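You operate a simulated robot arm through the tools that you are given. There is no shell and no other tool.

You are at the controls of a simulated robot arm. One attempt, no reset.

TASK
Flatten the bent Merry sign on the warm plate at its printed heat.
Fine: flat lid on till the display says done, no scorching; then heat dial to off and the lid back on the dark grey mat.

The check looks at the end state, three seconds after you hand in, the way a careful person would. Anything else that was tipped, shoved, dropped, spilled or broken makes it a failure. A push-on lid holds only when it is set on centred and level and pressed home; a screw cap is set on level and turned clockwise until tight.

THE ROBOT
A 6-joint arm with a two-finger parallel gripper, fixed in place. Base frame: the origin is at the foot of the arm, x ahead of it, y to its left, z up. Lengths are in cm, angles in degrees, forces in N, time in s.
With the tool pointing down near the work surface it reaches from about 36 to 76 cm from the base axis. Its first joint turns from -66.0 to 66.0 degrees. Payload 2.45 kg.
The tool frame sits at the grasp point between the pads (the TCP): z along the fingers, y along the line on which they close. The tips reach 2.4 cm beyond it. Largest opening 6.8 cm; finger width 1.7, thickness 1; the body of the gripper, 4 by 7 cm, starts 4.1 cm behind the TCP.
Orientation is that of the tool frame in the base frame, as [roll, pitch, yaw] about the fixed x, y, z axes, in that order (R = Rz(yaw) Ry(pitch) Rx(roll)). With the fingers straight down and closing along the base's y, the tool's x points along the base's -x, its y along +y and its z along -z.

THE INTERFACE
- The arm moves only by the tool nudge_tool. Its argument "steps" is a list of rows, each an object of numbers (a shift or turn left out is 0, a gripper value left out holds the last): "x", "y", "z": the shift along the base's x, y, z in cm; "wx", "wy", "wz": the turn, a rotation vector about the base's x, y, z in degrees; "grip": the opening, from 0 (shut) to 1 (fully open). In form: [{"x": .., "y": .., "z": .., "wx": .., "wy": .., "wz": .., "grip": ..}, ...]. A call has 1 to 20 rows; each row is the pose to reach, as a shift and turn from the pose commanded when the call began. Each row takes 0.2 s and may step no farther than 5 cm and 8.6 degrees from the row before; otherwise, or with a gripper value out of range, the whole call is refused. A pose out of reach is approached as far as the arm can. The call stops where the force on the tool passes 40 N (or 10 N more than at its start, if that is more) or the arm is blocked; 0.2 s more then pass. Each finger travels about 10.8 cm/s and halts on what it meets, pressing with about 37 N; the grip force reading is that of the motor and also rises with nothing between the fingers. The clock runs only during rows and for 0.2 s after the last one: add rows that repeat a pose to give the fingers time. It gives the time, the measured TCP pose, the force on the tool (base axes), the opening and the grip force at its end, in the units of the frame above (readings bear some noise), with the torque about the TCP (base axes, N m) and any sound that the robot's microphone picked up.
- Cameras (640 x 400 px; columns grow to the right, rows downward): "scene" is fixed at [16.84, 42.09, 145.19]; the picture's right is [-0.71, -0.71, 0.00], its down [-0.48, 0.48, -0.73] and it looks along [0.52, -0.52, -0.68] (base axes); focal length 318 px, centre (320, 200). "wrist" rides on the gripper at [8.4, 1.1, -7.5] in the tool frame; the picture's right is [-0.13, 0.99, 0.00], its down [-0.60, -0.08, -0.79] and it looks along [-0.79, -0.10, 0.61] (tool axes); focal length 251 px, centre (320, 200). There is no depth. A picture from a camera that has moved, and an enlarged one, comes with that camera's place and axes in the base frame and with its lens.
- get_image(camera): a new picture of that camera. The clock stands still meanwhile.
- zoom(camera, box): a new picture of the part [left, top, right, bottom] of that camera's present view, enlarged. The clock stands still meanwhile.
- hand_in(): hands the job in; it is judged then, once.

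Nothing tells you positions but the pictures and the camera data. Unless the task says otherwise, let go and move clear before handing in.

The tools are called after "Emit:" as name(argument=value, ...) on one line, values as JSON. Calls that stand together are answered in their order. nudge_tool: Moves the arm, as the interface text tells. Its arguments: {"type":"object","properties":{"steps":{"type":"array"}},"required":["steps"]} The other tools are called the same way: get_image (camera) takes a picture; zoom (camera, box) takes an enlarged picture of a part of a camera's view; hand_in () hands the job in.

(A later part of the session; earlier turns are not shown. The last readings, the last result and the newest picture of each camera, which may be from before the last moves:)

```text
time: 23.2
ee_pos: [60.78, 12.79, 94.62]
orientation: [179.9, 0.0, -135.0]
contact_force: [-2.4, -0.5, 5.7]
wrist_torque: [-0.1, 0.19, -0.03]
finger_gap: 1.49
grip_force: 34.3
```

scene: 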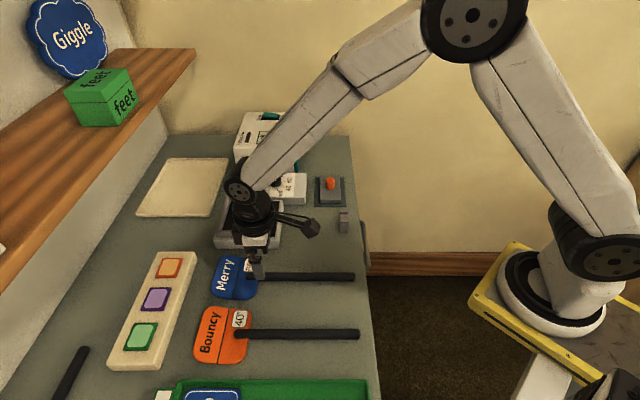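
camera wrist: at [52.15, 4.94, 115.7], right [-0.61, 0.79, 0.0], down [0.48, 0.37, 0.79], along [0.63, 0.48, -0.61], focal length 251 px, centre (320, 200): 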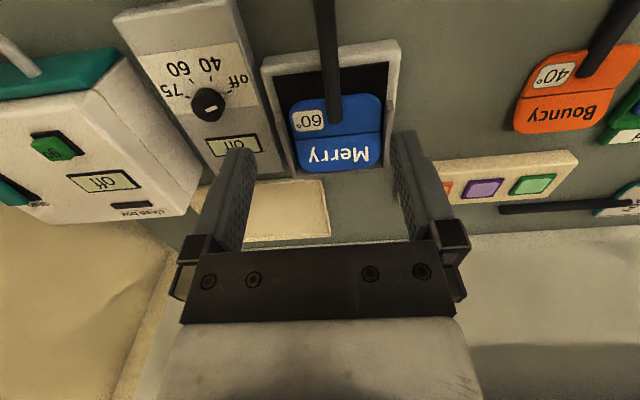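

Emit:
nudge_tool(steps=[{"z": 0.06}, {"z": 0.06, "grip": 0.35}, {"z": 0.06, "grip": 0.45}, {"z": 0.06, "grip": 0.6}, {"z": 0.06, "grip": 0.6}, {"z": 2, "grip": 0.6}, {"z": 5, "grip": 0.8}, {"z": 9, "grip": 1}, {"z": 13.5, "x": -1, "y": -1.5, "grip": 1}, {"z": 13.5, "x": -2, "y": -3, "grip": 1}, {"z": 13.5, "x": -2, "y": -3, "grip": 1}])

Emit:
zoom(camera="wrist", box=[260, 80, 400, 190])

Emit:
zoom(camera="scene", box=[200, 170, 380, 270])

```text
time: 25.6
ee_pos: [58.69, 9.89, 107.87]
orientation: [180.0, -0.1, -135.0]
contact_force: [0.0, -0.2, 0.7]
wrist_torque: [0.0, 0.01, -0.02]
finger_gap: 6.81
grip_force: 0.1
```

```text
3.64 times, centred on (330, 135) of wrist
camera zoom: at [51.97, 4.69, 115.46], right [-0.61, 0.79, 0.0], down [0.48, 0.37, 0.79], along [0.63, 0.48, -0.61], focal length 914 px, centre (284, 436)
```

zoom: 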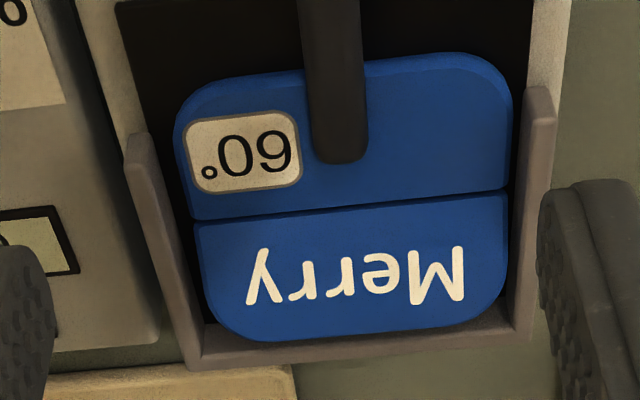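

```text
3.56 times, centred on (290, 220) of scene
camera zoom: at [16.84, 42.09, 145.19], right [-0.71, -0.71, 0.0], down [-0.48, 0.48, -0.73], along [0.52, -0.52, -0.68], focal length 1130 px, centre (427, 129)
```

zoom: 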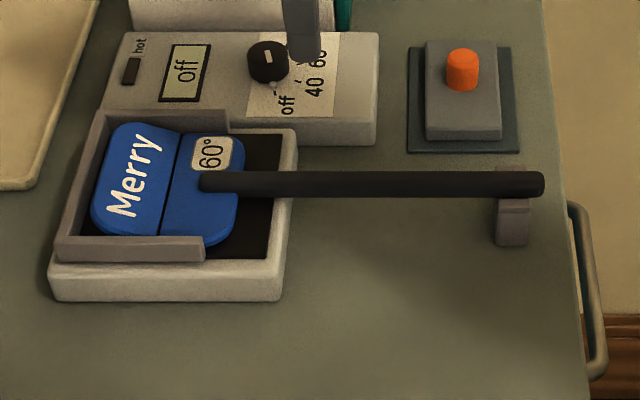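

The sign is placed: fold at a≈−58.6, handle end at a≈−56.4. Now I'll move above the lid's orange knob, at about (60.7, −5.6).

Emit:
nudge_tool(steps=[{"x": 0.5, "y": -3.9}, {"x": 1.0, "y": -7.8}, {"x": 1.5, "y": -11.7}, {"x": 2.05, "y": -15.48, "z": -1}, {"x": 2.05, "y": -15.48, "z": -5}, {"x": 2.05, "y": -15.48, "z": -8.5}, {"x": 2.05, "y": -15.48, "z": -8.5}])

Emit:
get_image(camera="wrist")

Emit:
zoom(camera="wrist", box=[220, 20, 420, 180])

Emit:
zoom(camera="scene", box=[290, 130, 370, 220])

```text
time: 27.2
ee_pos: [60.59, -5.8, 99.67]
orientation: [179.9, -0.1, -135.1]
contact_force: [-0.1, -0.3, 0.1]
wrist_torque: [-0.01, 0.04, -0.03]
finger_gap: 6.79
grip_force: 0.0
```

```text
taken
camera wrist: at [53.99, -11.0, 107.16], right [-0.61, 0.79, 0.0], down [0.48, 0.37, 0.79], along [0.63, 0.48, -0.61], focal length 251 px, centre (320, 200)
```

wrist: 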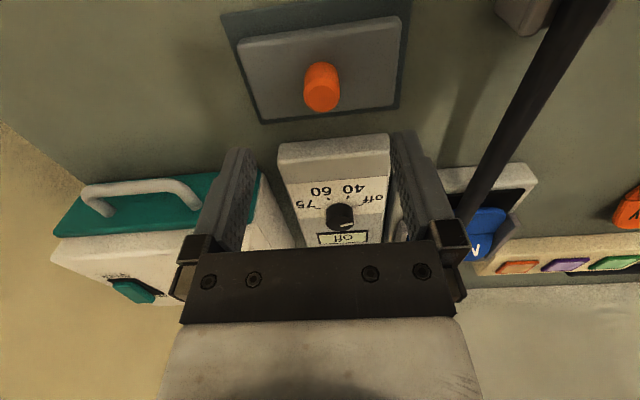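

```text
2.50 times, centred on (320, 100) of wrist
camera zoom: at [53.99, -11.0, 107.16], right [-0.61, 0.79, 0.0], down [0.48, 0.37, 0.79], along [0.63, 0.48, -0.61], focal length 629 px, centre (320, 450)
```

zoom: 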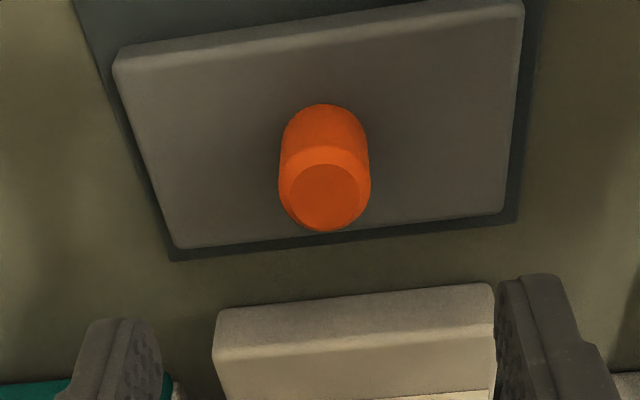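

```text
4.44 times, centred on (330, 175) of scene
camera zoom: at [16.84, 42.09, 145.19], right [-0.71, -0.71, 0.0], down [-0.48, 0.48, -0.73], along [0.52, -0.52, -0.68], focal length 1413 px, centre (276, 311)
```

zoom: 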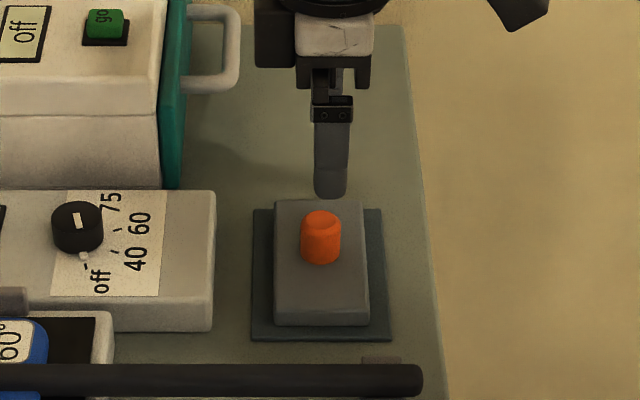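

The knob is centred under the gripper apart from about 0.2 cm. I'll adjust and descend around it in stages.

Emit:
nudge_tool(steps=[{"x": 0.15, "y": 0.15, "z": -2}, {"x": 0.15, "y": 0.15, "z": -4}, {"x": 0.15, "y": 0.15, "z": -5.5}, {"x": 0.15, "y": 0.15, "z": -6.2}, {"x": 0.15, "y": 0.15, "z": -6.2}])

Emit:
zoom(camera="scene", box=[300, 140, 360, 215])

Emit:
zoom(camera="wrist", box=[180, 0, 460, 250])

```text
time: 28.4
ee_pos: [60.82, -5.6, 93.34]
orientation: [-180.0, 0.1, -134.9]
contact_force: [-0.1, -0.2, 0.1]
wrist_torque: [-0.01, 0.0, 0.02]
finger_gap: 6.79
grip_force: 0.0
```

```text
5.33 times, centred on (330, 178) of scene
camera zoom: at [16.84, 42.09, 145.19], right [-0.71, -0.71, 0.0], down [-0.48, 0.48, -0.73], along [0.52, -0.52, -0.68], focal length 1696 px, centre (267, 320)
```

zoom: 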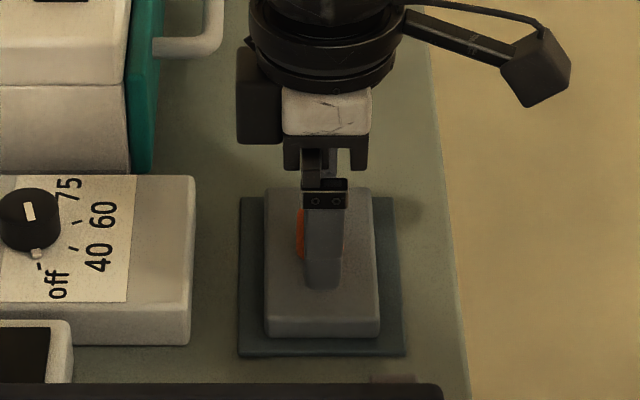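

```text
1.60 times, centred on (320, 125) of wrist
camera zoom: at [54.11, -10.7, 100.88], right [-0.61, 0.79, 0.0], down [0.48, 0.37, 0.79], along [0.63, 0.48, -0.61], focal length 402 px, centre (320, 320)
```

zoom: 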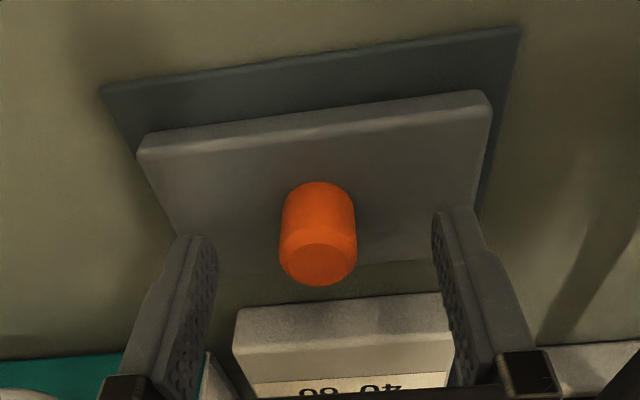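

Emit:
nudge_tool(steps=[{"x": -0.12, "y": -0.12, "z": -0.2}, {"x": -0.12, "y": -0.12, "z": -0.4}, {"x": -0.12, "y": -0.12, "z": -0.4}])

Emit:
nudge_tool(steps=[{"grip": 0.6}, {"grip": 0.4}, {"grip": 0.2}, {"grip": 0}, {"grip": 0}, {"grip": 0}])

Emit:
zoom(camera="wrist", box=[180, 0, 460, 250])

```text
time: 29.2
ee_pos: [60.75, -5.58, 92.99]
orientation: [180.0, -0.1, -135.0]
contact_force: [-0.8, 0.3, 0.1]
wrist_torque: [-0.04, 0.01, 0.03]
finger_gap: 6.8
grip_force: 0.0
```

```text
time: 30.6
ee_pos: [60.74, -5.63, 92.97]
orientation: [-180.0, 0.1, -135.0]
contact_force: [2.1, -1.2, 0.0]
wrist_torque: [-0.02, -0.05, -0.04]
finger_gap: 2.25
grip_force: 36.7
```

```text
1.60 times, centred on (320, 125) of wrist
camera zoom: at [54.03, -10.8, 100.48], right [-0.61, 0.79, 0.0], down [0.48, 0.37, 0.79], along [0.63, 0.48, -0.61], focal length 402 px, centre (320, 320)
```

zoom: 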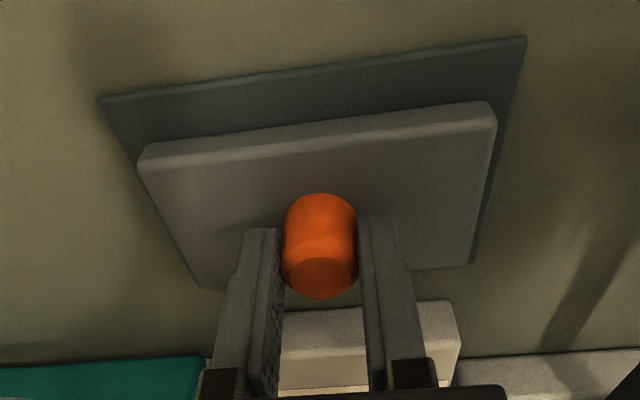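

The knob is gripped (2.25 cm). I'll lift the lid straight up and check it.

Emit:
nudge_tool(steps=[{"z": 0.5}, {"z": 1.5}, {"z": 3}, {"z": 3}])

Emit:
zoom(camera="wrist", box=[180, 0, 460, 250])

Emit:
zoom(camera="scene", box=[290, 130, 370, 220])

```text
time: 31.6
ee_pos: [60.9, -5.76, 95.98]
orientation: [179.9, 0.0, -135.0]
contact_force: [0.2, 0.6, -3.7]
wrist_torque: [0.0, 0.02, -0.02]
finger_gap: 2.24
grip_force: 37.6
```

```text
1.60 times, centred on (320, 125) of wrist
camera zoom: at [54.17, -10.83, 103.57], right [-0.61, 0.79, 0.0], down [0.48, 0.37, 0.79], along [0.63, 0.48, -0.61], focal length 402 px, centre (320, 320)
```

zoom: 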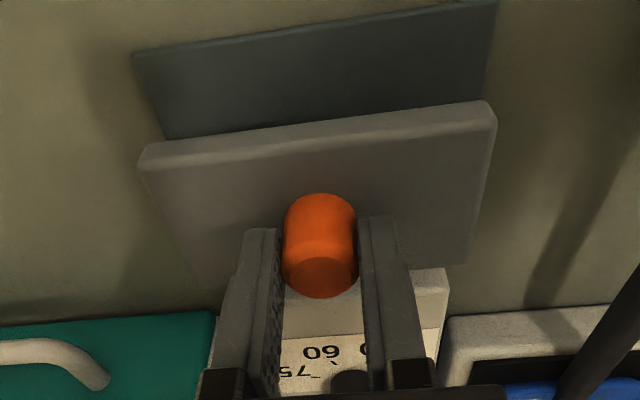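

```text
4.44 times, centred on (330, 175) of scene
camera zoom: at [16.85, 42.09, 145.19], right [-0.71, -0.71, 0.0], down [-0.48, 0.48, -0.73], along [0.52, -0.52, -0.68], focal length 1413 px, centre (276, 311)
```

zoom: 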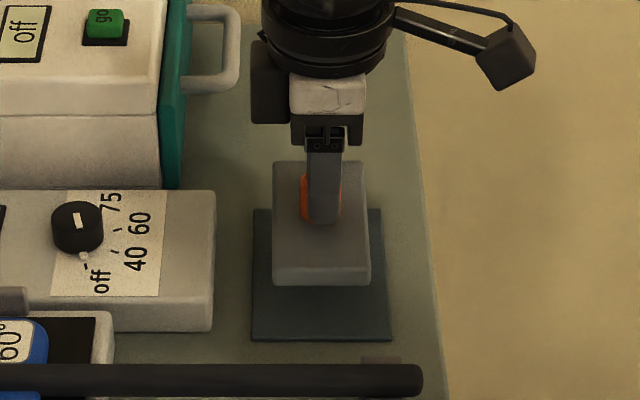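

The lid hangs level and weighs about 0.37 kg. I'll raise it well above the dial and handle and carry it over the plate.

Emit:
nudge_tool(steps=[{"z": 2.5}, {"z": 5}, {"x": 1.02, "y": 4.07, "z": 5.5}, {"x": 2.05, "y": 8.14, "z": 5.5}, {"x": 3.07, "y": 12.2, "z": 5.5}, {"x": 4.1, "y": 16.27, "z": 5.5}, {"x": 5.12, "y": 20.34, "z": 5.5}, {"x": 6.15, "y": 24.41, "z": 5.5}, {"x": 6.15, "y": 24.41, "z": 5.5}, {"x": 6.15, "y": 24.41, "z": 5.5}])

Emit:
get_image(camera="wrist")

Emit:
zoom(camera="scene", box=[200, 140, 320, 260])

```text
time: 33.8
ee_pos: [66.96, 18.92, 101.68]
orientation: [180.0, 0.0, -135.0]
contact_force: [0.5, 0.0, -3.3]
wrist_torque: [0.0, -0.04, -0.01]
finger_gap: 2.26
grip_force: 36.7
```

```text
taken
camera wrist: at [60.24, 13.76, 109.23], right [-0.61, 0.79, 0.0], down [0.48, 0.37, 0.79], along [0.63, 0.48, -0.61], focal length 251 px, centre (320, 200)
```

wrist: 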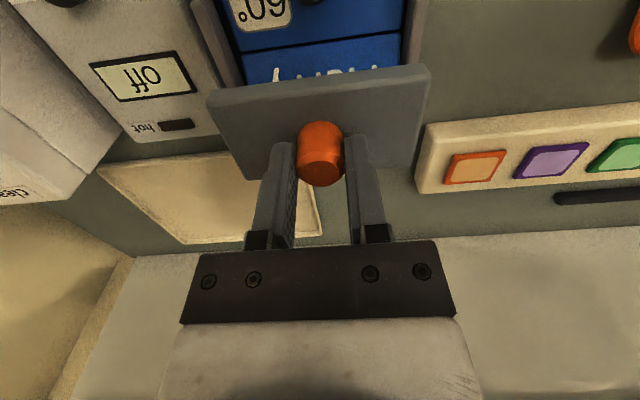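

```text
3.33 times, centred on (260, 200) of scene
camera zoom: at [16.85, 42.09, 145.19], right [-0.71, -0.71, 0.0], down [-0.48, 0.48, -0.73], along [0.52, -0.52, -0.68], focal length 1060 px, centre (520, 200)
```

zoom: 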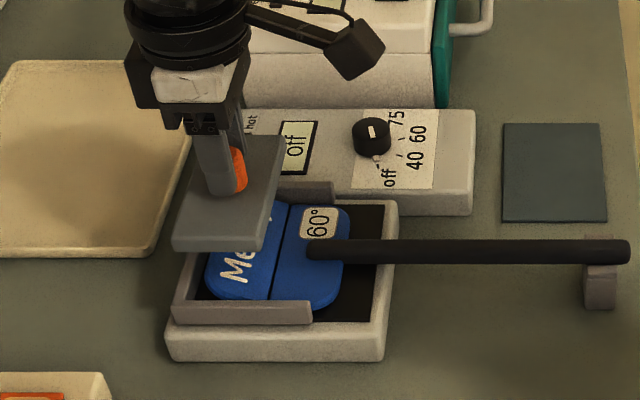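

Emit:
zoom(camera="scene", box=[205, 185, 285, 255])

Emit:
zoom(camera="wrist", box=[180, 0, 460, 175])

```text
5.71 times, centred on (245, 220) of scene
camera zoom: at [16.85, 42.09, 145.19], right [-0.71, -0.71, 0.0], down [-0.48, 0.48, -0.73], along [0.52, -0.52, -0.68], focal length 1817 px, centre (749, 86)
```

zoom: 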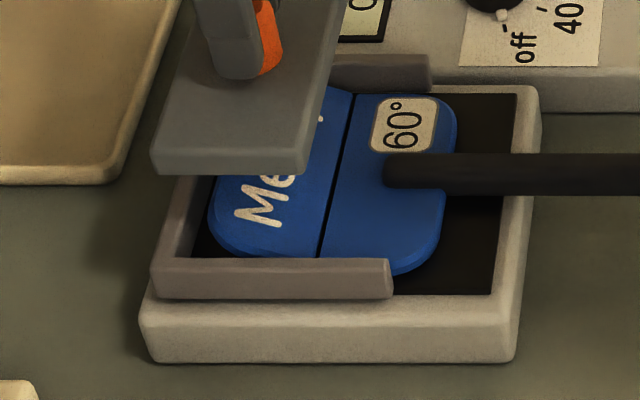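

```text
2.29 times, centred on (320, 88) of wrist
camera zoom: at [60.24, 13.76, 109.23], right [-0.61, 0.79, 0.0], down [0.48, 0.37, 0.79], along [0.63, 0.48, -0.61], focal length 575 px, centre (320, 457)
```

zoom: 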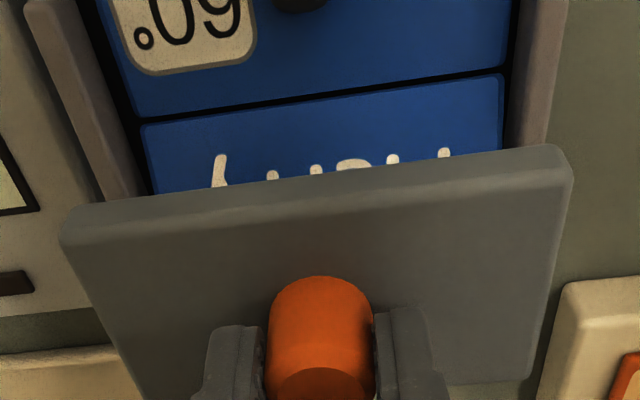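

Lid and fence gap are close to aligned. I'll shift about 0.3 cm toward the handle and 0.13 cm sideways to centre it, then lower toward the raised half and feel for contact.

Emit:
nudge_tool(steps=[{"x": -0.3, "y": -0.12, "z": -0.5}, {"x": -0.3, "y": -0.12, "z": -1.5}, {"x": -0.3, "y": -0.12, "z": -2.5}, {"x": -0.3, "y": -0.12, "z": -3.2}, {"x": -0.3, "y": -0.12, "z": -3.2}])

Emit:
zoom(camera="scene", box=[205, 175, 285, 245])

Emit:
zoom(camera="wrist", box=[180, 0, 460, 175])

```text
time: 35.0
ee_pos: [66.62, 18.69, 98.23]
orientation: [-180.0, 0.0, -135.0]
contact_force: [-0.9, -0.7, -3.1]
wrist_torque: [0.02, 0.0, -0.02]
finger_gap: 2.29
grip_force: 37.0
```

```text
5.71 times, centred on (245, 210) of scene
camera zoom: at [16.85, 42.09, 145.19], right [-0.71, -0.71, 0.0], down [-0.48, 0.48, -0.73], along [0.52, -0.52, -0.68], focal length 1817 px, centre (749, 143)
```

zoom: 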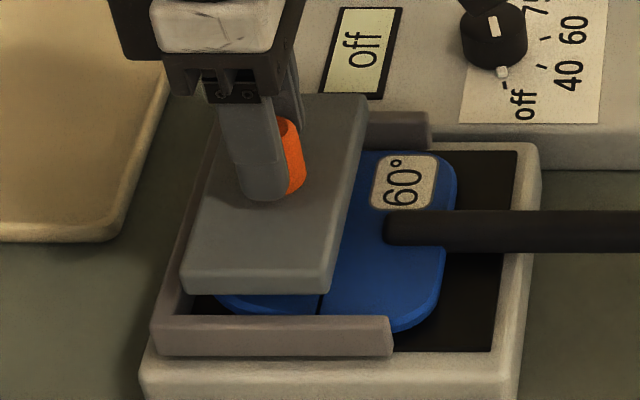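

```text
2.29 times, centred on (320, 88) of wrist
camera zoom: at [59.94, 13.52, 105.9], right [-0.61, 0.79, 0.0], down [0.48, 0.37, 0.79], along [0.63, 0.48, -0.61], focal length 575 px, centre (320, 457)
```

zoom: 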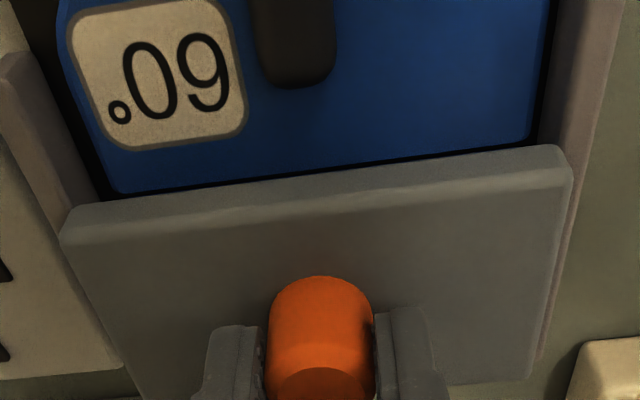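

Emit:
nudge_tool(steps=[{"z": -0.2}, {"z": -0.4}, {"z": -0.5}, {"z": -0.5}])

Emit:
nudge_tool(steps=[{"z": -0.15}, {"z": -0.25}, {"z": -0.25}])

Emit:
zoom(camera="scene", box=[205, 175, 285, 245])

```text
time: 36.0
ee_pos: [66.64, 18.72, 97.77]
orientation: [-180.0, 0.0, -135.1]
contact_force: [-0.4, -0.4, -3.2]
wrist_torque: [0.02, -0.02, -0.01]
finger_gap: 2.25
grip_force: 37.2
```

```text
time: 36.8
ee_pos: [66.7, 18.7, 97.49]
orientation: [179.9, -0.1, -135.0]
contact_force: [0.6, -0.1, -3.1]
wrist_torque: [-0.01, -0.02, 0.01]
finger_gap: 2.28
grip_force: 37.1
```

```text
5.71 times, centred on (245, 210) of scene
camera zoom: at [16.85, 42.09, 145.19], right [-0.71, -0.71, 0.0], down [-0.48, 0.48, -0.73], along [0.52, -0.52, -0.68], focal length 1817 px, centre (749, 143)
```

zoom: 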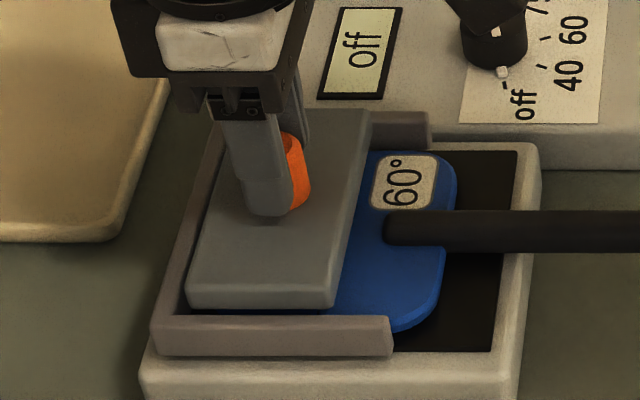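

Emit:
nudge_tool(steps=[{"z": -0.15}, {"z": -0.3}, {"z": -0.3}])

Emit:
nudge_tool(steps=[{"z": -0.15}, {"z": -0.2}, {"z": -0.2}])

Emit:
zoom(camera="scene", box=[205, 175, 285, 245])

```text
time: 37.6
ee_pos: [66.74, 18.69, 97.15]
orientation: [-179.9, 0.0, -135.0]
contact_force: [-1.0, 0.6, -2.3]
wrist_torque: [0.03, 0.01, 0.0]
finger_gap: 2.28
grip_force: 37.1
```

```text
time: 38.4
ee_pos: [66.63, 18.65, 97.06]
orientation: [180.0, 0.0, -135.0]
contact_force: [-0.2, 0.1, -2.6]
wrist_torque: [0.02, -0.07, 0.01]
finger_gap: 2.29
grip_force: 37.3
```

```text
5.71 times, centred on (245, 210) of scene
camera zoom: at [16.85, 42.09, 145.19], right [-0.71, -0.71, 0.0], down [-0.48, 0.48, -0.73], along [0.52, -0.52, -0.68], focal length 1817 px, centre (749, 143)
```

zoom: 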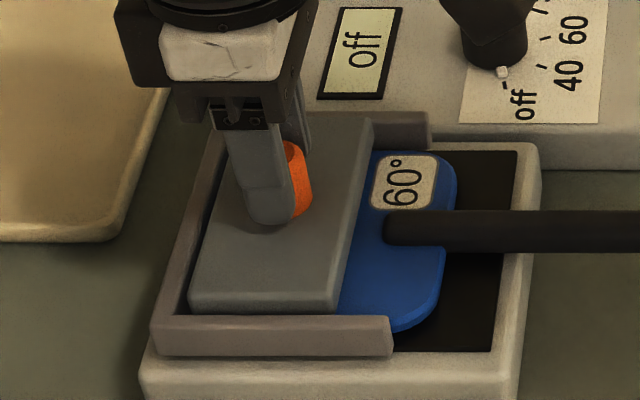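

Emit:
nudge_tool(steps=[{"z": -0.1}, {"z": -0.2}, {"z": -0.2}])

Emit:
nudge_tool(steps=[{"z": -0.1}, {"z": -0.2}, {"z": -0.2}])

Emit:
zoom(camera="scene", box=[205, 175, 285, 245])

```text
time: 39.2
ee_pos: [66.68, 18.78, 96.87]
orientation: [-179.9, 0.0, -135.0]
contact_force: [-0.1, 0.5, -2.9]
wrist_torque: [0.01, 0.0, 0.0]
finger_gap: 2.27
grip_force: 36.9
```

```text
time: 40.0
ee_pos: [66.59, 18.68, 96.77]
orientation: [-180.0, 0.2, -134.9]
contact_force: [-1.6, -0.5, 7.3]
wrist_torque: [-0.17, 0.25, 0.0]
finger_gap: 2.29
grip_force: 37.4
```

```text
5.71 times, centred on (245, 210) of scene
camera zoom: at [16.82, 42.08, 145.2], right [-0.71, -0.71, 0.0], down [-0.48, 0.48, -0.73], along [0.52, -0.52, -0.68], focal length 1817 px, centre (749, 143)
```

zoom: 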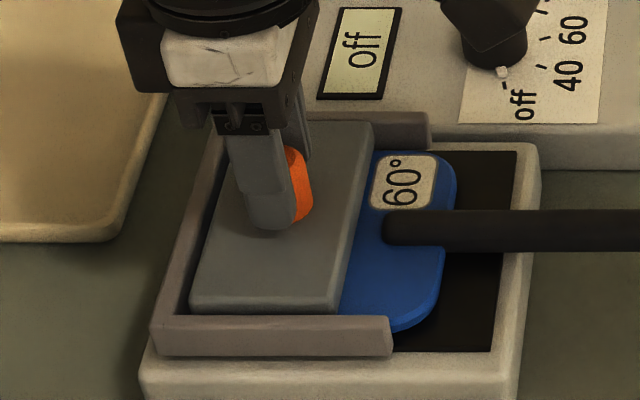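

Contact is only now appearing, so the raised half yielded softly and the lid is down level on the sign between the prongs. I'll ease off slightly and release the knob.

Emit:
nudge_tool(steps=[{"z": 0.1}, {"z": 0.1}])

Emit:
nudge_tool(steps=[{"grip": 0.4}, {"grip": 0.5}, {"grip": 0.6}, {"grip": 0.6}])

Emit:
zoom(camera="scene", box=[205, 175, 285, 245])

Emit:
zoom(camera="wrist", box=[180, 0, 460, 175])

```text
time: 40.6
ee_pos: [66.7, 18.69, 96.8]
orientation: [-179.9, 0.0, -135.0]
contact_force: [2.4, 0.5, 4.2]
wrist_torque: [-0.06, -0.04, 0.02]
finger_gap: 2.29
grip_force: 36.7
```

```text
time: 41.6
ee_pos: [66.68, 18.81, 96.73]
orientation: [-179.9, 0.0, -135.1]
contact_force: [0.6, -0.6, 0.0]
wrist_torque: [0.02, 0.01, 0.03]
finger_gap: 4.09
grip_force: 0.1
```

```text
5.71 times, centred on (245, 210) of scene
camera zoom: at [16.84, 42.09, 145.19], right [-0.71, -0.71, 0.0], down [-0.48, 0.48, -0.73], along [0.52, -0.52, -0.68], focal length 1817 px, centre (749, 143)
```

zoom: 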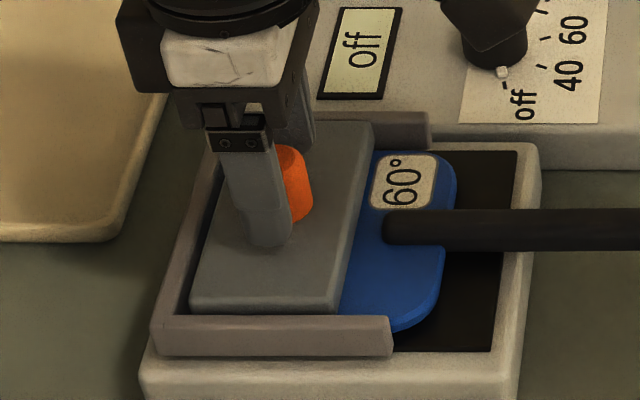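

```text
2.29 times, centred on (320, 88) of wrist
camera zoom: at [59.94, 13.5, 104.3], right [-0.61, 0.79, 0.0], down [0.48, 0.37, 0.79], along [0.63, 0.48, -0.61], focal length 575 px, centre (320, 457)
```

zoom: 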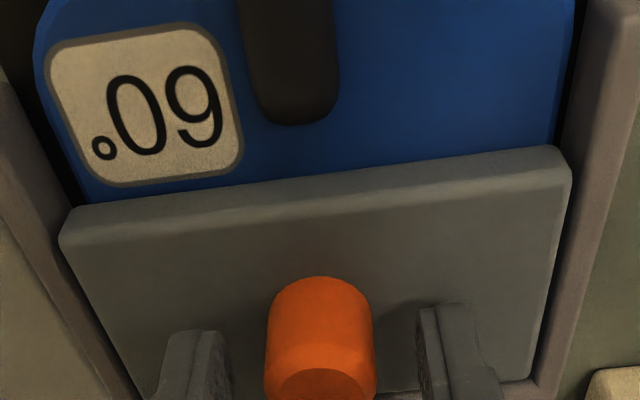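

The lid sits level inside the fence. I'll raise clear and verify from above.

Emit:
nudge_tool(steps=[{"z": 1.0}, {"z": 3.0}, {"z": 6.0, "grip": 0.8}, {"z": 9.0, "grip": 1}, {"x": -2.5, "y": -2.5, "z": 10.5, "grip": 1}, {"x": -4.5, "y": -4.5, "z": 11, "grip": 1}, {"x": -4.5, "y": -4.5, "z": 11, "grip": 1}])

Emit:
get_image(camera="wrist")

Emit:
zoom(camera="wrist", box=[250, 60, 410, 200])

Emit:
zoom(camera="scene", box=[205, 165, 325, 255])

```text
time: 43.2
ee_pos: [62.24, 14.39, 107.92]
orientation: [179.9, 0.0, -135.0]
contact_force: [0.4, 0.1, -0.4]
wrist_torque: [0.0, 0.01, -0.03]
finger_gap: 6.81
grip_force: 0.0
```

```text
taken
camera wrist: at [55.43, 9.2, 115.42], right [-0.61, 0.79, 0.0], down [0.48, 0.37, 0.79], along [0.63, 0.48, -0.61], focal length 251 px, centre (320, 200)
```

wrist: 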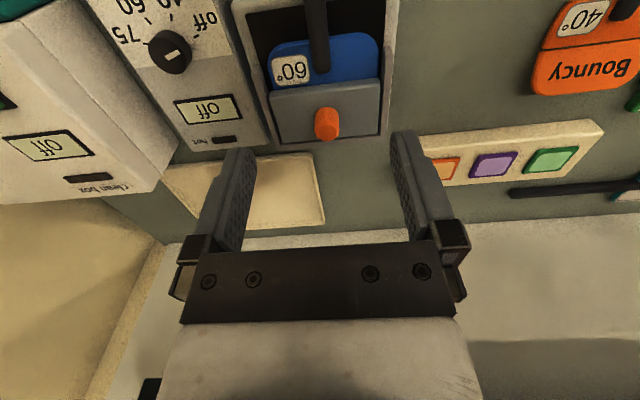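

```text
2.86 times, centred on (330, 130) of wrist
camera zoom: at [55.43, 9.2, 115.42], right [-0.61, 0.79, 0.0], down [0.48, 0.37, 0.79], along [0.63, 0.48, -0.61], focal length 718 px, centre (291, 400)
```

zoom: 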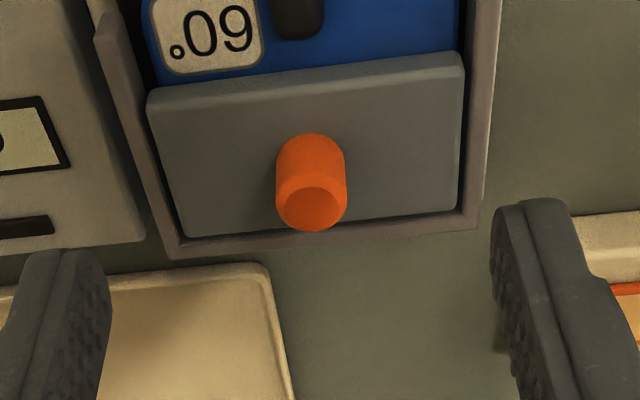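

```text
4.44 times, centred on (265, 210) of scene
camera zoom: at [16.84, 42.09, 145.19], right [-0.71, -0.71, 0.0], down [-0.48, 0.48, -0.73], along [0.52, -0.52, -0.68], focal length 1413 px, centre (564, 156)
```

zoom: 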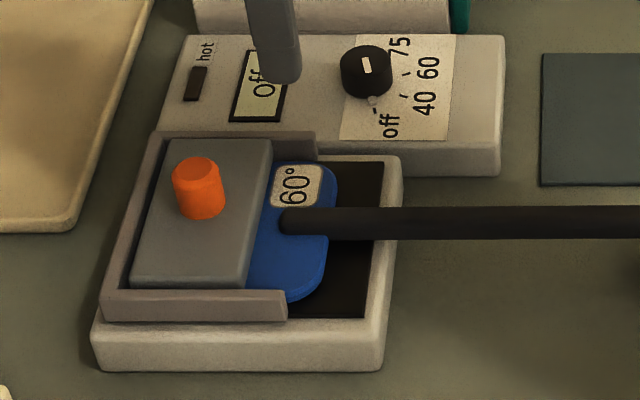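

The lid is on, level and inside the fence. Next is the dial, centre at about (70.7, 4.7) with its top at z≈93. I'll go above it with the tool turned −50°, so that the fingers miss the pointer nub and I can turn it +100° in one go.

Emit:
nudge_tool(steps=[{"x": 1.21, "y": -1.38, "z": 0, "wz": -7.15}, {"x": 2.43, "y": -2.76, "z": 0, "wz": -14.3}, {"x": 3.64, "y": -4.14, "z": 0, "wz": -21.4}, {"x": 4.85, "y": -5.53, "z": -1, "wz": -28.6}, {"x": 6.06, "y": -6.9, "z": -3, "wz": -35.7}, {"x": 7.28, "y": -8.3, "z": -5, "wz": -42.9}, {"x": 8.49, "y": -9.67, "z": -7, "wz": -50}, {"x": 8.49, "y": -9.67, "z": -8, "wz": -50}, {"x": 8.49, "y": -9.67, "z": -8, "wz": -50}])

Emit:
get_image(camera="wrist")

Emit:
zoom(camera="scene", box=[220, 130, 330, 220])

```text
time: 45.2
ee_pos: [70.54, 4.56, 99.85]
orientation: [180.0, 0.0, 175.0]
contact_force: [-0.1, -1.4, -0.2]
wrist_torque: [-0.02, -0.03, -0.01]
finger_gap: 6.82
grip_force: 0.1
```

```text
taken
camera wrist: at [62.29, 6.4, 107.33], right [0.22, 0.98, 0.0], down [0.59, -0.13, 0.79], along [0.77, -0.17, -0.61], focal length 251 px, centre (320, 200)
```

wrist: 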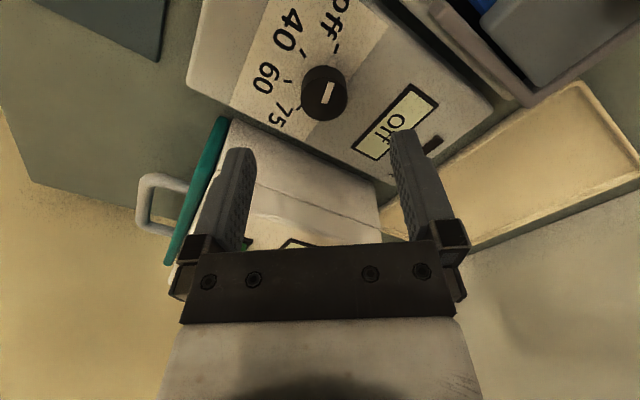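

```text
4.44 times, centred on (275, 175) of scene
camera zoom: at [16.84, 42.09, 145.19], right [-0.71, -0.71, 0.0], down [-0.48, 0.48, -0.73], along [0.52, -0.52, -0.68], focal length 1413 px, centre (520, 311)
```

zoom: 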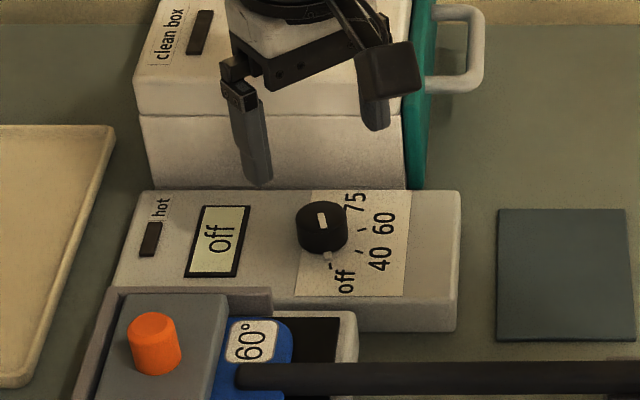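

Emit:
zoom(camera="wrist", box=[270, 40, 380, 150])

```text
3.64 times, centred on (325, 95) of wrist
camera zoom: at [62.29, 6.4, 107.33], right [0.22, 0.98, 0.0], down [0.59, -0.13, 0.79], along [0.77, -0.17, -0.61], focal length 914 px, centre (302, 582)
```

zoom: 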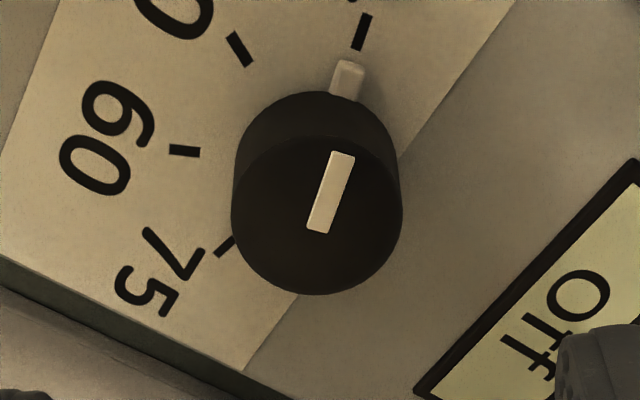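

The ticks confirm 50° per step, so off→60 is +100°, and the pointer sits exactly on off. I'll centre by 0.2 cm and lower around the dial.

Emit:
nudge_tool(steps=[{"x": 0.12, "y": 0.2, "z": -2}, {"x": 0.12, "y": 0.2, "z": -4}, {"x": 0.12, "y": 0.2, "z": -5.0}, {"x": 0.12, "y": 0.2, "z": -5.5}, {"x": 0.12, "y": 0.2, "z": -5.5}])

Emit:
zoom(camera="wrist", box=[220, 40, 420, 220])

Emit:
zoom(camera="scene", box=[220, 130, 330, 220])

```text
time: 46.4
ee_pos: [70.61, 4.7, 94.23]
orientation: [-179.9, 0.0, 175.0]
contact_force: [0.6, -0.1, 0.3]
wrist_torque: [-0.02, -0.02, 0.02]
finger_gap: 6.79
grip_force: 0.1
```

```text
2.22 times, centred on (320, 130) of wrist
camera zoom: at [62.41, 6.59, 101.82], right [0.22, 0.98, 0.0], down [0.59, -0.13, 0.79], along [0.77, -0.17, -0.61], focal length 559 px, centre (320, 356)
```

zoom: 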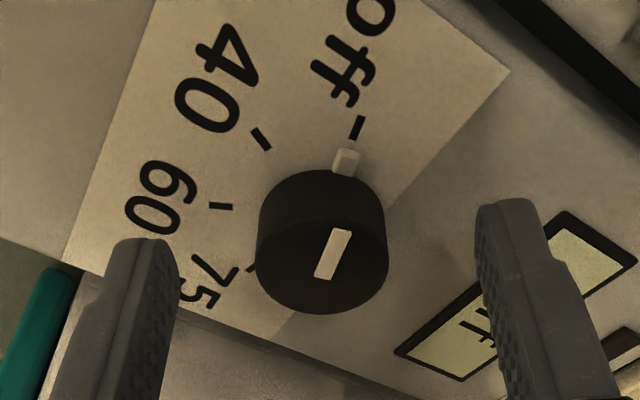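

```text
4.44 times, centred on (275, 175) of scene
camera zoom: at [16.84, 42.09, 145.19], right [-0.71, -0.71, 0.0], down [-0.48, 0.48, -0.73], along [0.52, -0.52, -0.68], focal length 1413 px, centre (520, 311)
```

zoom: 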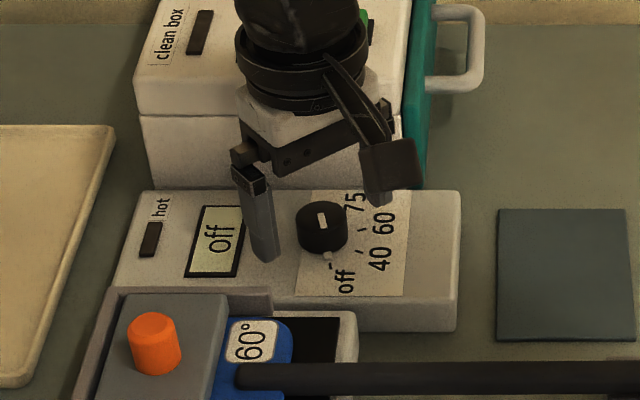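

Emit:
nudge_tool(steps=[{"x": 0.15, "y": -0.01, "z": -0.1}, {"x": 0.15, "y": -0.01, "z": -0.25}, {"x": 0.15, "y": -0.01, "z": -0.25, "grip": 0.8}, {"x": 0.15, "y": -0.01, "z": -0.25, "grip": 0.6}, {"x": 0.15, "y": -0.01, "z": -0.25, "grip": 0.4}, {"x": 0.15, "y": -0.01, "z": -0.25, "grip": 0.2}, {"x": 0.15, "y": -0.01, "z": -0.25, "grip": 0.2}])

Emit:
zoom(camera="wrist", box=[220, 40, 420, 220])

```text
time: 48.0
ee_pos: [70.83, 4.75, 94.04]
orientation: [180.0, 0.0, 175.0]
contact_force: [0.4, -0.4, -0.6]
wrist_torque: [-0.01, -0.07, 0.05]
finger_gap: 2.96
grip_force: 42.8
```

```text
2.22 times, centred on (320, 130) of wrist
camera zoom: at [62.57, 6.59, 101.59], right [0.22, 0.98, 0.0], down [0.59, -0.13, 0.79], along [0.77, -0.17, -0.61], focal length 559 px, centre (320, 356)
```

zoom: 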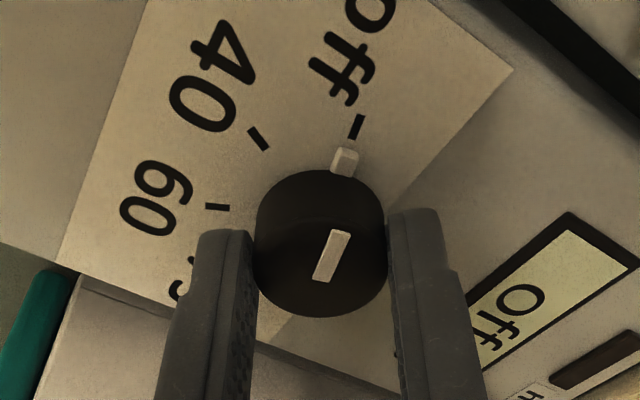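

The dial is gripped with very little side force. I'll turn it +25° first to check that it moves freely.

Emit:
nudge_tool(steps=[{"wz": 8.3}, {"wz": 16.6}, {"wz": 25}, {"wz": 25}])

Emit:
zoom(camera="wrist", box=[220, 40, 420, 220])

Emit:
zoom(camera="scene", box=[220, 130, 330, 220])

```text
time: 49.0
ee_pos: [70.74, 4.71, 94.05]
orientation: [-179.9, 0.0, -159.9]
contact_force: [-4.2, 0.7, 6.3]
wrist_torque: [0.08, -0.21, 0.01]
finger_gap: 2.92
grip_force: 43.2
```

```text
2.22 times, centred on (320, 130) of wrist
camera zoom: at [62.58, 2.87, 101.58], right [-0.22, 0.98, 0.0], down [0.59, 0.13, 0.79], along [0.77, 0.17, -0.61], focal length 559 px, centre (320, 356)
```

zoom: 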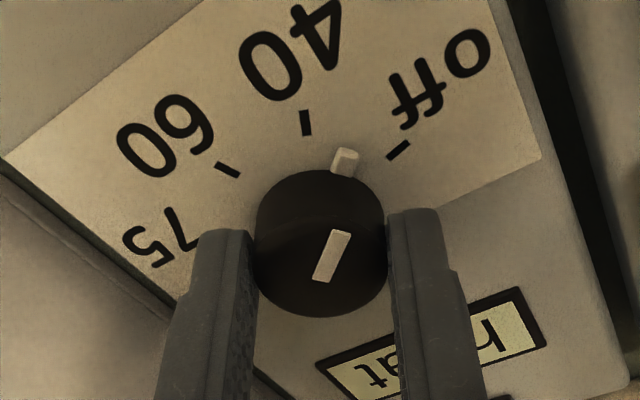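

```text
4.44 times, centred on (275, 175) of scene
camera zoom: at [16.81, 42.09, 145.2], right [-0.71, -0.71, 0.0], down [-0.48, 0.48, -0.73], along [0.52, -0.52, -0.68], focal length 1413 px, centre (520, 311)
```

zoom: 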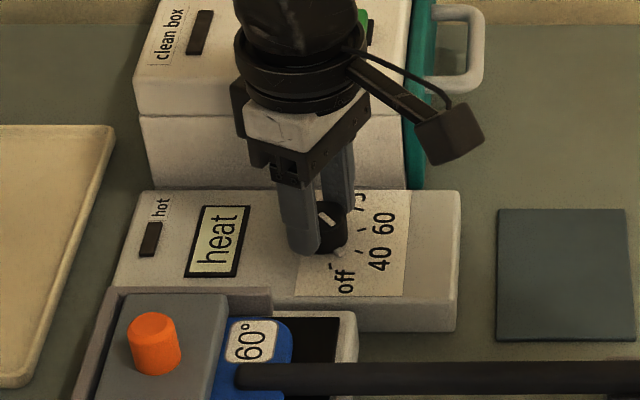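

The display now shows "heat" and the pointer moves with the grip. I'll continue the remaining 75° to 60.

Emit:
nudge_tool(steps=[{"wz": 8.33}, {"wz": 16.67}, {"wz": 25}, {"wz": 33.3}, {"wz": 41.7}, {"wz": 50}, {"wz": 58.3}, {"wz": 66.7}, {"wz": 75}, {"wz": 75}])

Emit:
zoom(camera="wrist", box=[220, 40, 420, 220])

Emit:
zoom(camera="scene", box=[220, 130, 330, 220])

```text
time: 51.2
ee_pos: [70.78, 4.67, 93.99]
orientation: [-179.9, 0.1, -85.0]
contact_force: [2.4, -3.8, 5.2]
wrist_torque: [0.0, -0.19, 0.03]
finger_gap: 2.92
grip_force: 43.3
```

```text
2.22 times, centred on (320, 130) of wrist
camera zoom: at [70.57, -3.78, 101.59], right [-1.0, 0.04, 0.0], down [0.02, 0.61, 0.79], along [0.03, 0.79, -0.61], focal length 559 px, centre (320, 356)
```

zoom: 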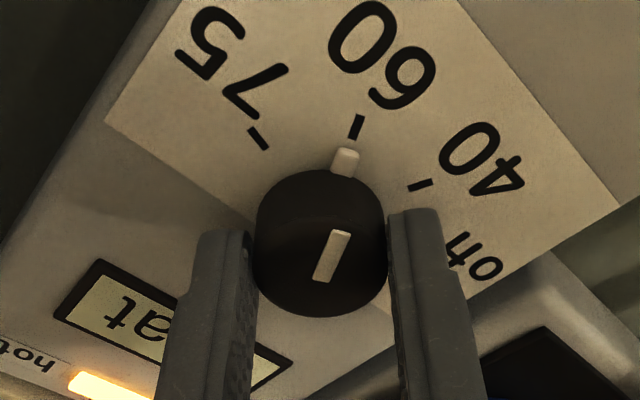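

```text
4.44 times, centred on (275, 175) of scene
camera zoom: at [16.84, 42.08, 145.2], right [-0.71, -0.71, 0.0], down [-0.48, 0.48, -0.73], along [0.52, -0.52, -0.68], focal length 1413 px, centre (520, 311)
```

zoom: 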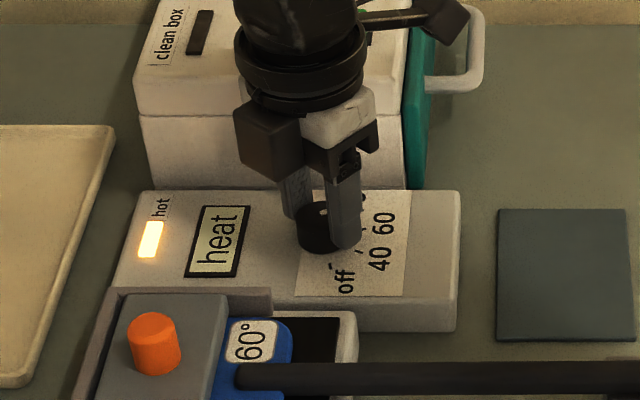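

The pointer is exactly on 60, the hot light is on and the display reads "heat". I'll hold the dial and poll the display.

Emit:
nudge_tool(steps=[{"wz": 0}, {"wz": 0}, {"wz": 0}, {"wz": 0}, {"wz": 0}, {"wz": 0}, {"wz": 0}, {"wz": 0}, {"wz": 0}, {"wz": 0}])

Emit:
zoom(camera="scene", box=[205, 165, 305, 255])

```text
time: 53.4
ee_pos: [70.92, 4.58, 94.05]
orientation: [-179.9, 0.0, -84.9]
contact_force: [5.1, -5.7, 5.9]
wrist_torque: [-0.04, -0.18, 0.0]
finger_gap: 2.94
grip_force: 43.1
```

```text
4.44 times, centred on (255, 210) of scene
camera zoom: at [16.85, 42.08, 145.2], right [-0.71, -0.71, 0.0], down [-0.48, 0.48, -0.73], along [0.52, -0.52, -0.68], focal length 1413 px, centre (609, 156)
```

zoom: 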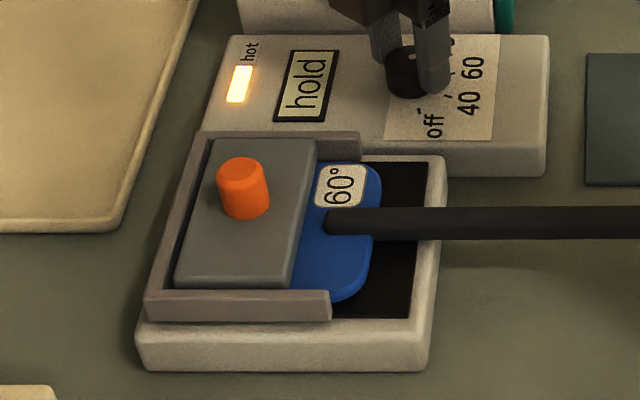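

The display now says "hold". I'll keep polling.

Emit:
nudge_tool(steps=[{"wz": 0}, {"wz": 0}, {"wz": 0}, {"wz": 0}, {"wz": 0}, {"wz": 0}, {"wz": 0}, {"wz": 0}])

Emit:
zoom(camera="scene", box=[205, 165, 305, 255])

```text
time: 55.2
ee_pos: [70.92, 4.72, 94.0]
orientation: [-179.9, 0.1, -84.9]
contact_force: [8.1, -4.2, 5.5]
wrist_torque: [-0.16, -0.22, -0.02]
finger_gap: 2.9
grip_force: 43.2
```

```text
4.44 times, centred on (255, 210) of scene
camera zoom: at [16.85, 42.08, 145.2], right [-0.71, -0.71, 0.0], down [-0.48, 0.48, -0.73], along [0.52, -0.52, -0.68], focal length 1413 px, centre (609, 156)
```

zoom: 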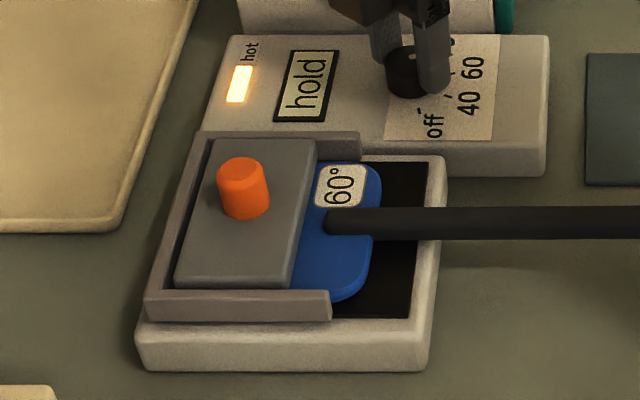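

Emit:
nudge_tool(steps=[{"wz": 0}, {"wz": 0}, {"wz": 0}, {"wz": 0}, {"wz": 0}, {"wz": 0}, {"wz": 0}, {"wz": 0}])

Emit:
zoom(camera="scene", box=[205, 165, 305, 255])

```text
time: 57.0
ee_pos: [70.93, 4.7, 93.98]
orientation: [-179.9, 0.1, -85.1]
contact_force: [9.7, -5.0, 6.5]
wrist_torque: [-0.12, -0.25, -0.03]
finger_gap: 2.89
grip_force: 43.3
```

```text
4.44 times, centred on (255, 210) of scene
camera zoom: at [16.85, 42.08, 145.2], right [-0.71, -0.71, 0.0], down [-0.48, 0.48, -0.73], along [0.52, -0.52, -0.68], focal length 1413 px, centre (609, 156)
```

zoom: 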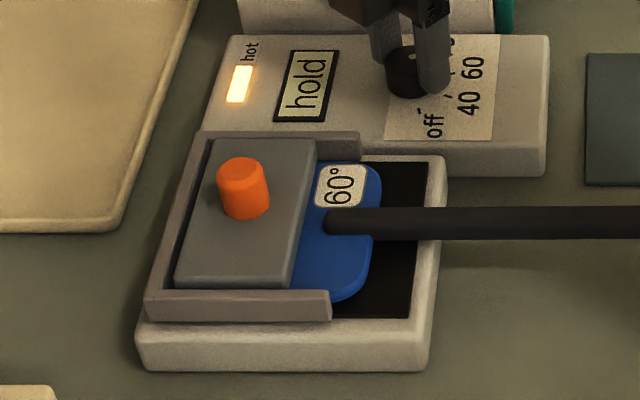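

Emit:
nudge_tool(steps=[{"x": 0.08, "y": -0.05, "z": 0.05}, {"x": 0.08, "y": -0.05, "z": 0.05}, {"x": 0.08, "y": -0.05, "z": 0.05}, {"x": 0.08, "y": -0.05, "z": 0.05}, {"x": 0.08, "y": -0.05, "z": 0.05}, {"x": 0.08, "y": -0.05, "z": 0.05}, {"x": 0.08, "y": -0.05, "z": 0.05}])

Emit:
zoom(camera="scene", box=[205, 165, 305, 255])

```text
time: 58.6
ee_pos: [70.97, 4.72, 93.94]
orientation: [179.8, 0.0, -85.0]
contact_force: [-7.7, -0.6, 10.4]
wrist_torque: [0.18, 0.3, 0.01]
finger_gap: 2.91
grip_force: 43.0
```

```text
4.44 times, centred on (255, 210) of scene
camera zoom: at [16.79, 42.09, 145.2], right [-0.71, -0.71, 0.0], down [-0.48, 0.48, -0.73], along [0.52, -0.52, -0.68], focal length 1413 px, centre (609, 156)
```

zoom: 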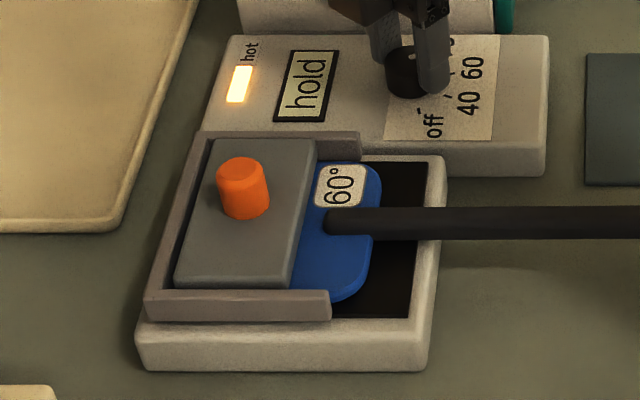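

Emit:
nudge_tool(steps=[{"x": -0.03}, {"x": -0.03}, {"x": -0.03}, {"x": -0.03}, {"x": -0.03}, {"x": -0.03}, {"x": -0.03}, {"x": -0.03}])

Emit:
zoom(camera="scene", box=[205, 165, 305, 255])

```text
time: 60.4
ee_pos: [71.01, 4.67, 94.04]
orientation: [179.9, 0.0, -85.1]
contact_force: [-13.0, 3.6, 2.3]
wrist_torque: [0.08, 0.29, 0.04]
finger_gap: 2.91
grip_force: 43.6
```

```text
4.44 times, centred on (255, 210) of scene
camera zoom: at [16.8, 42.1, 145.2], right [-0.71, -0.71, 0.0], down [-0.48, 0.48, -0.73], along [0.52, -0.52, -0.68], focal length 1413 px, centre (609, 156)
```

zoom: 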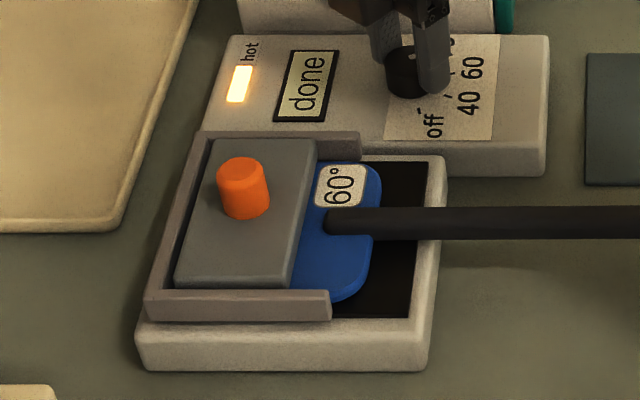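

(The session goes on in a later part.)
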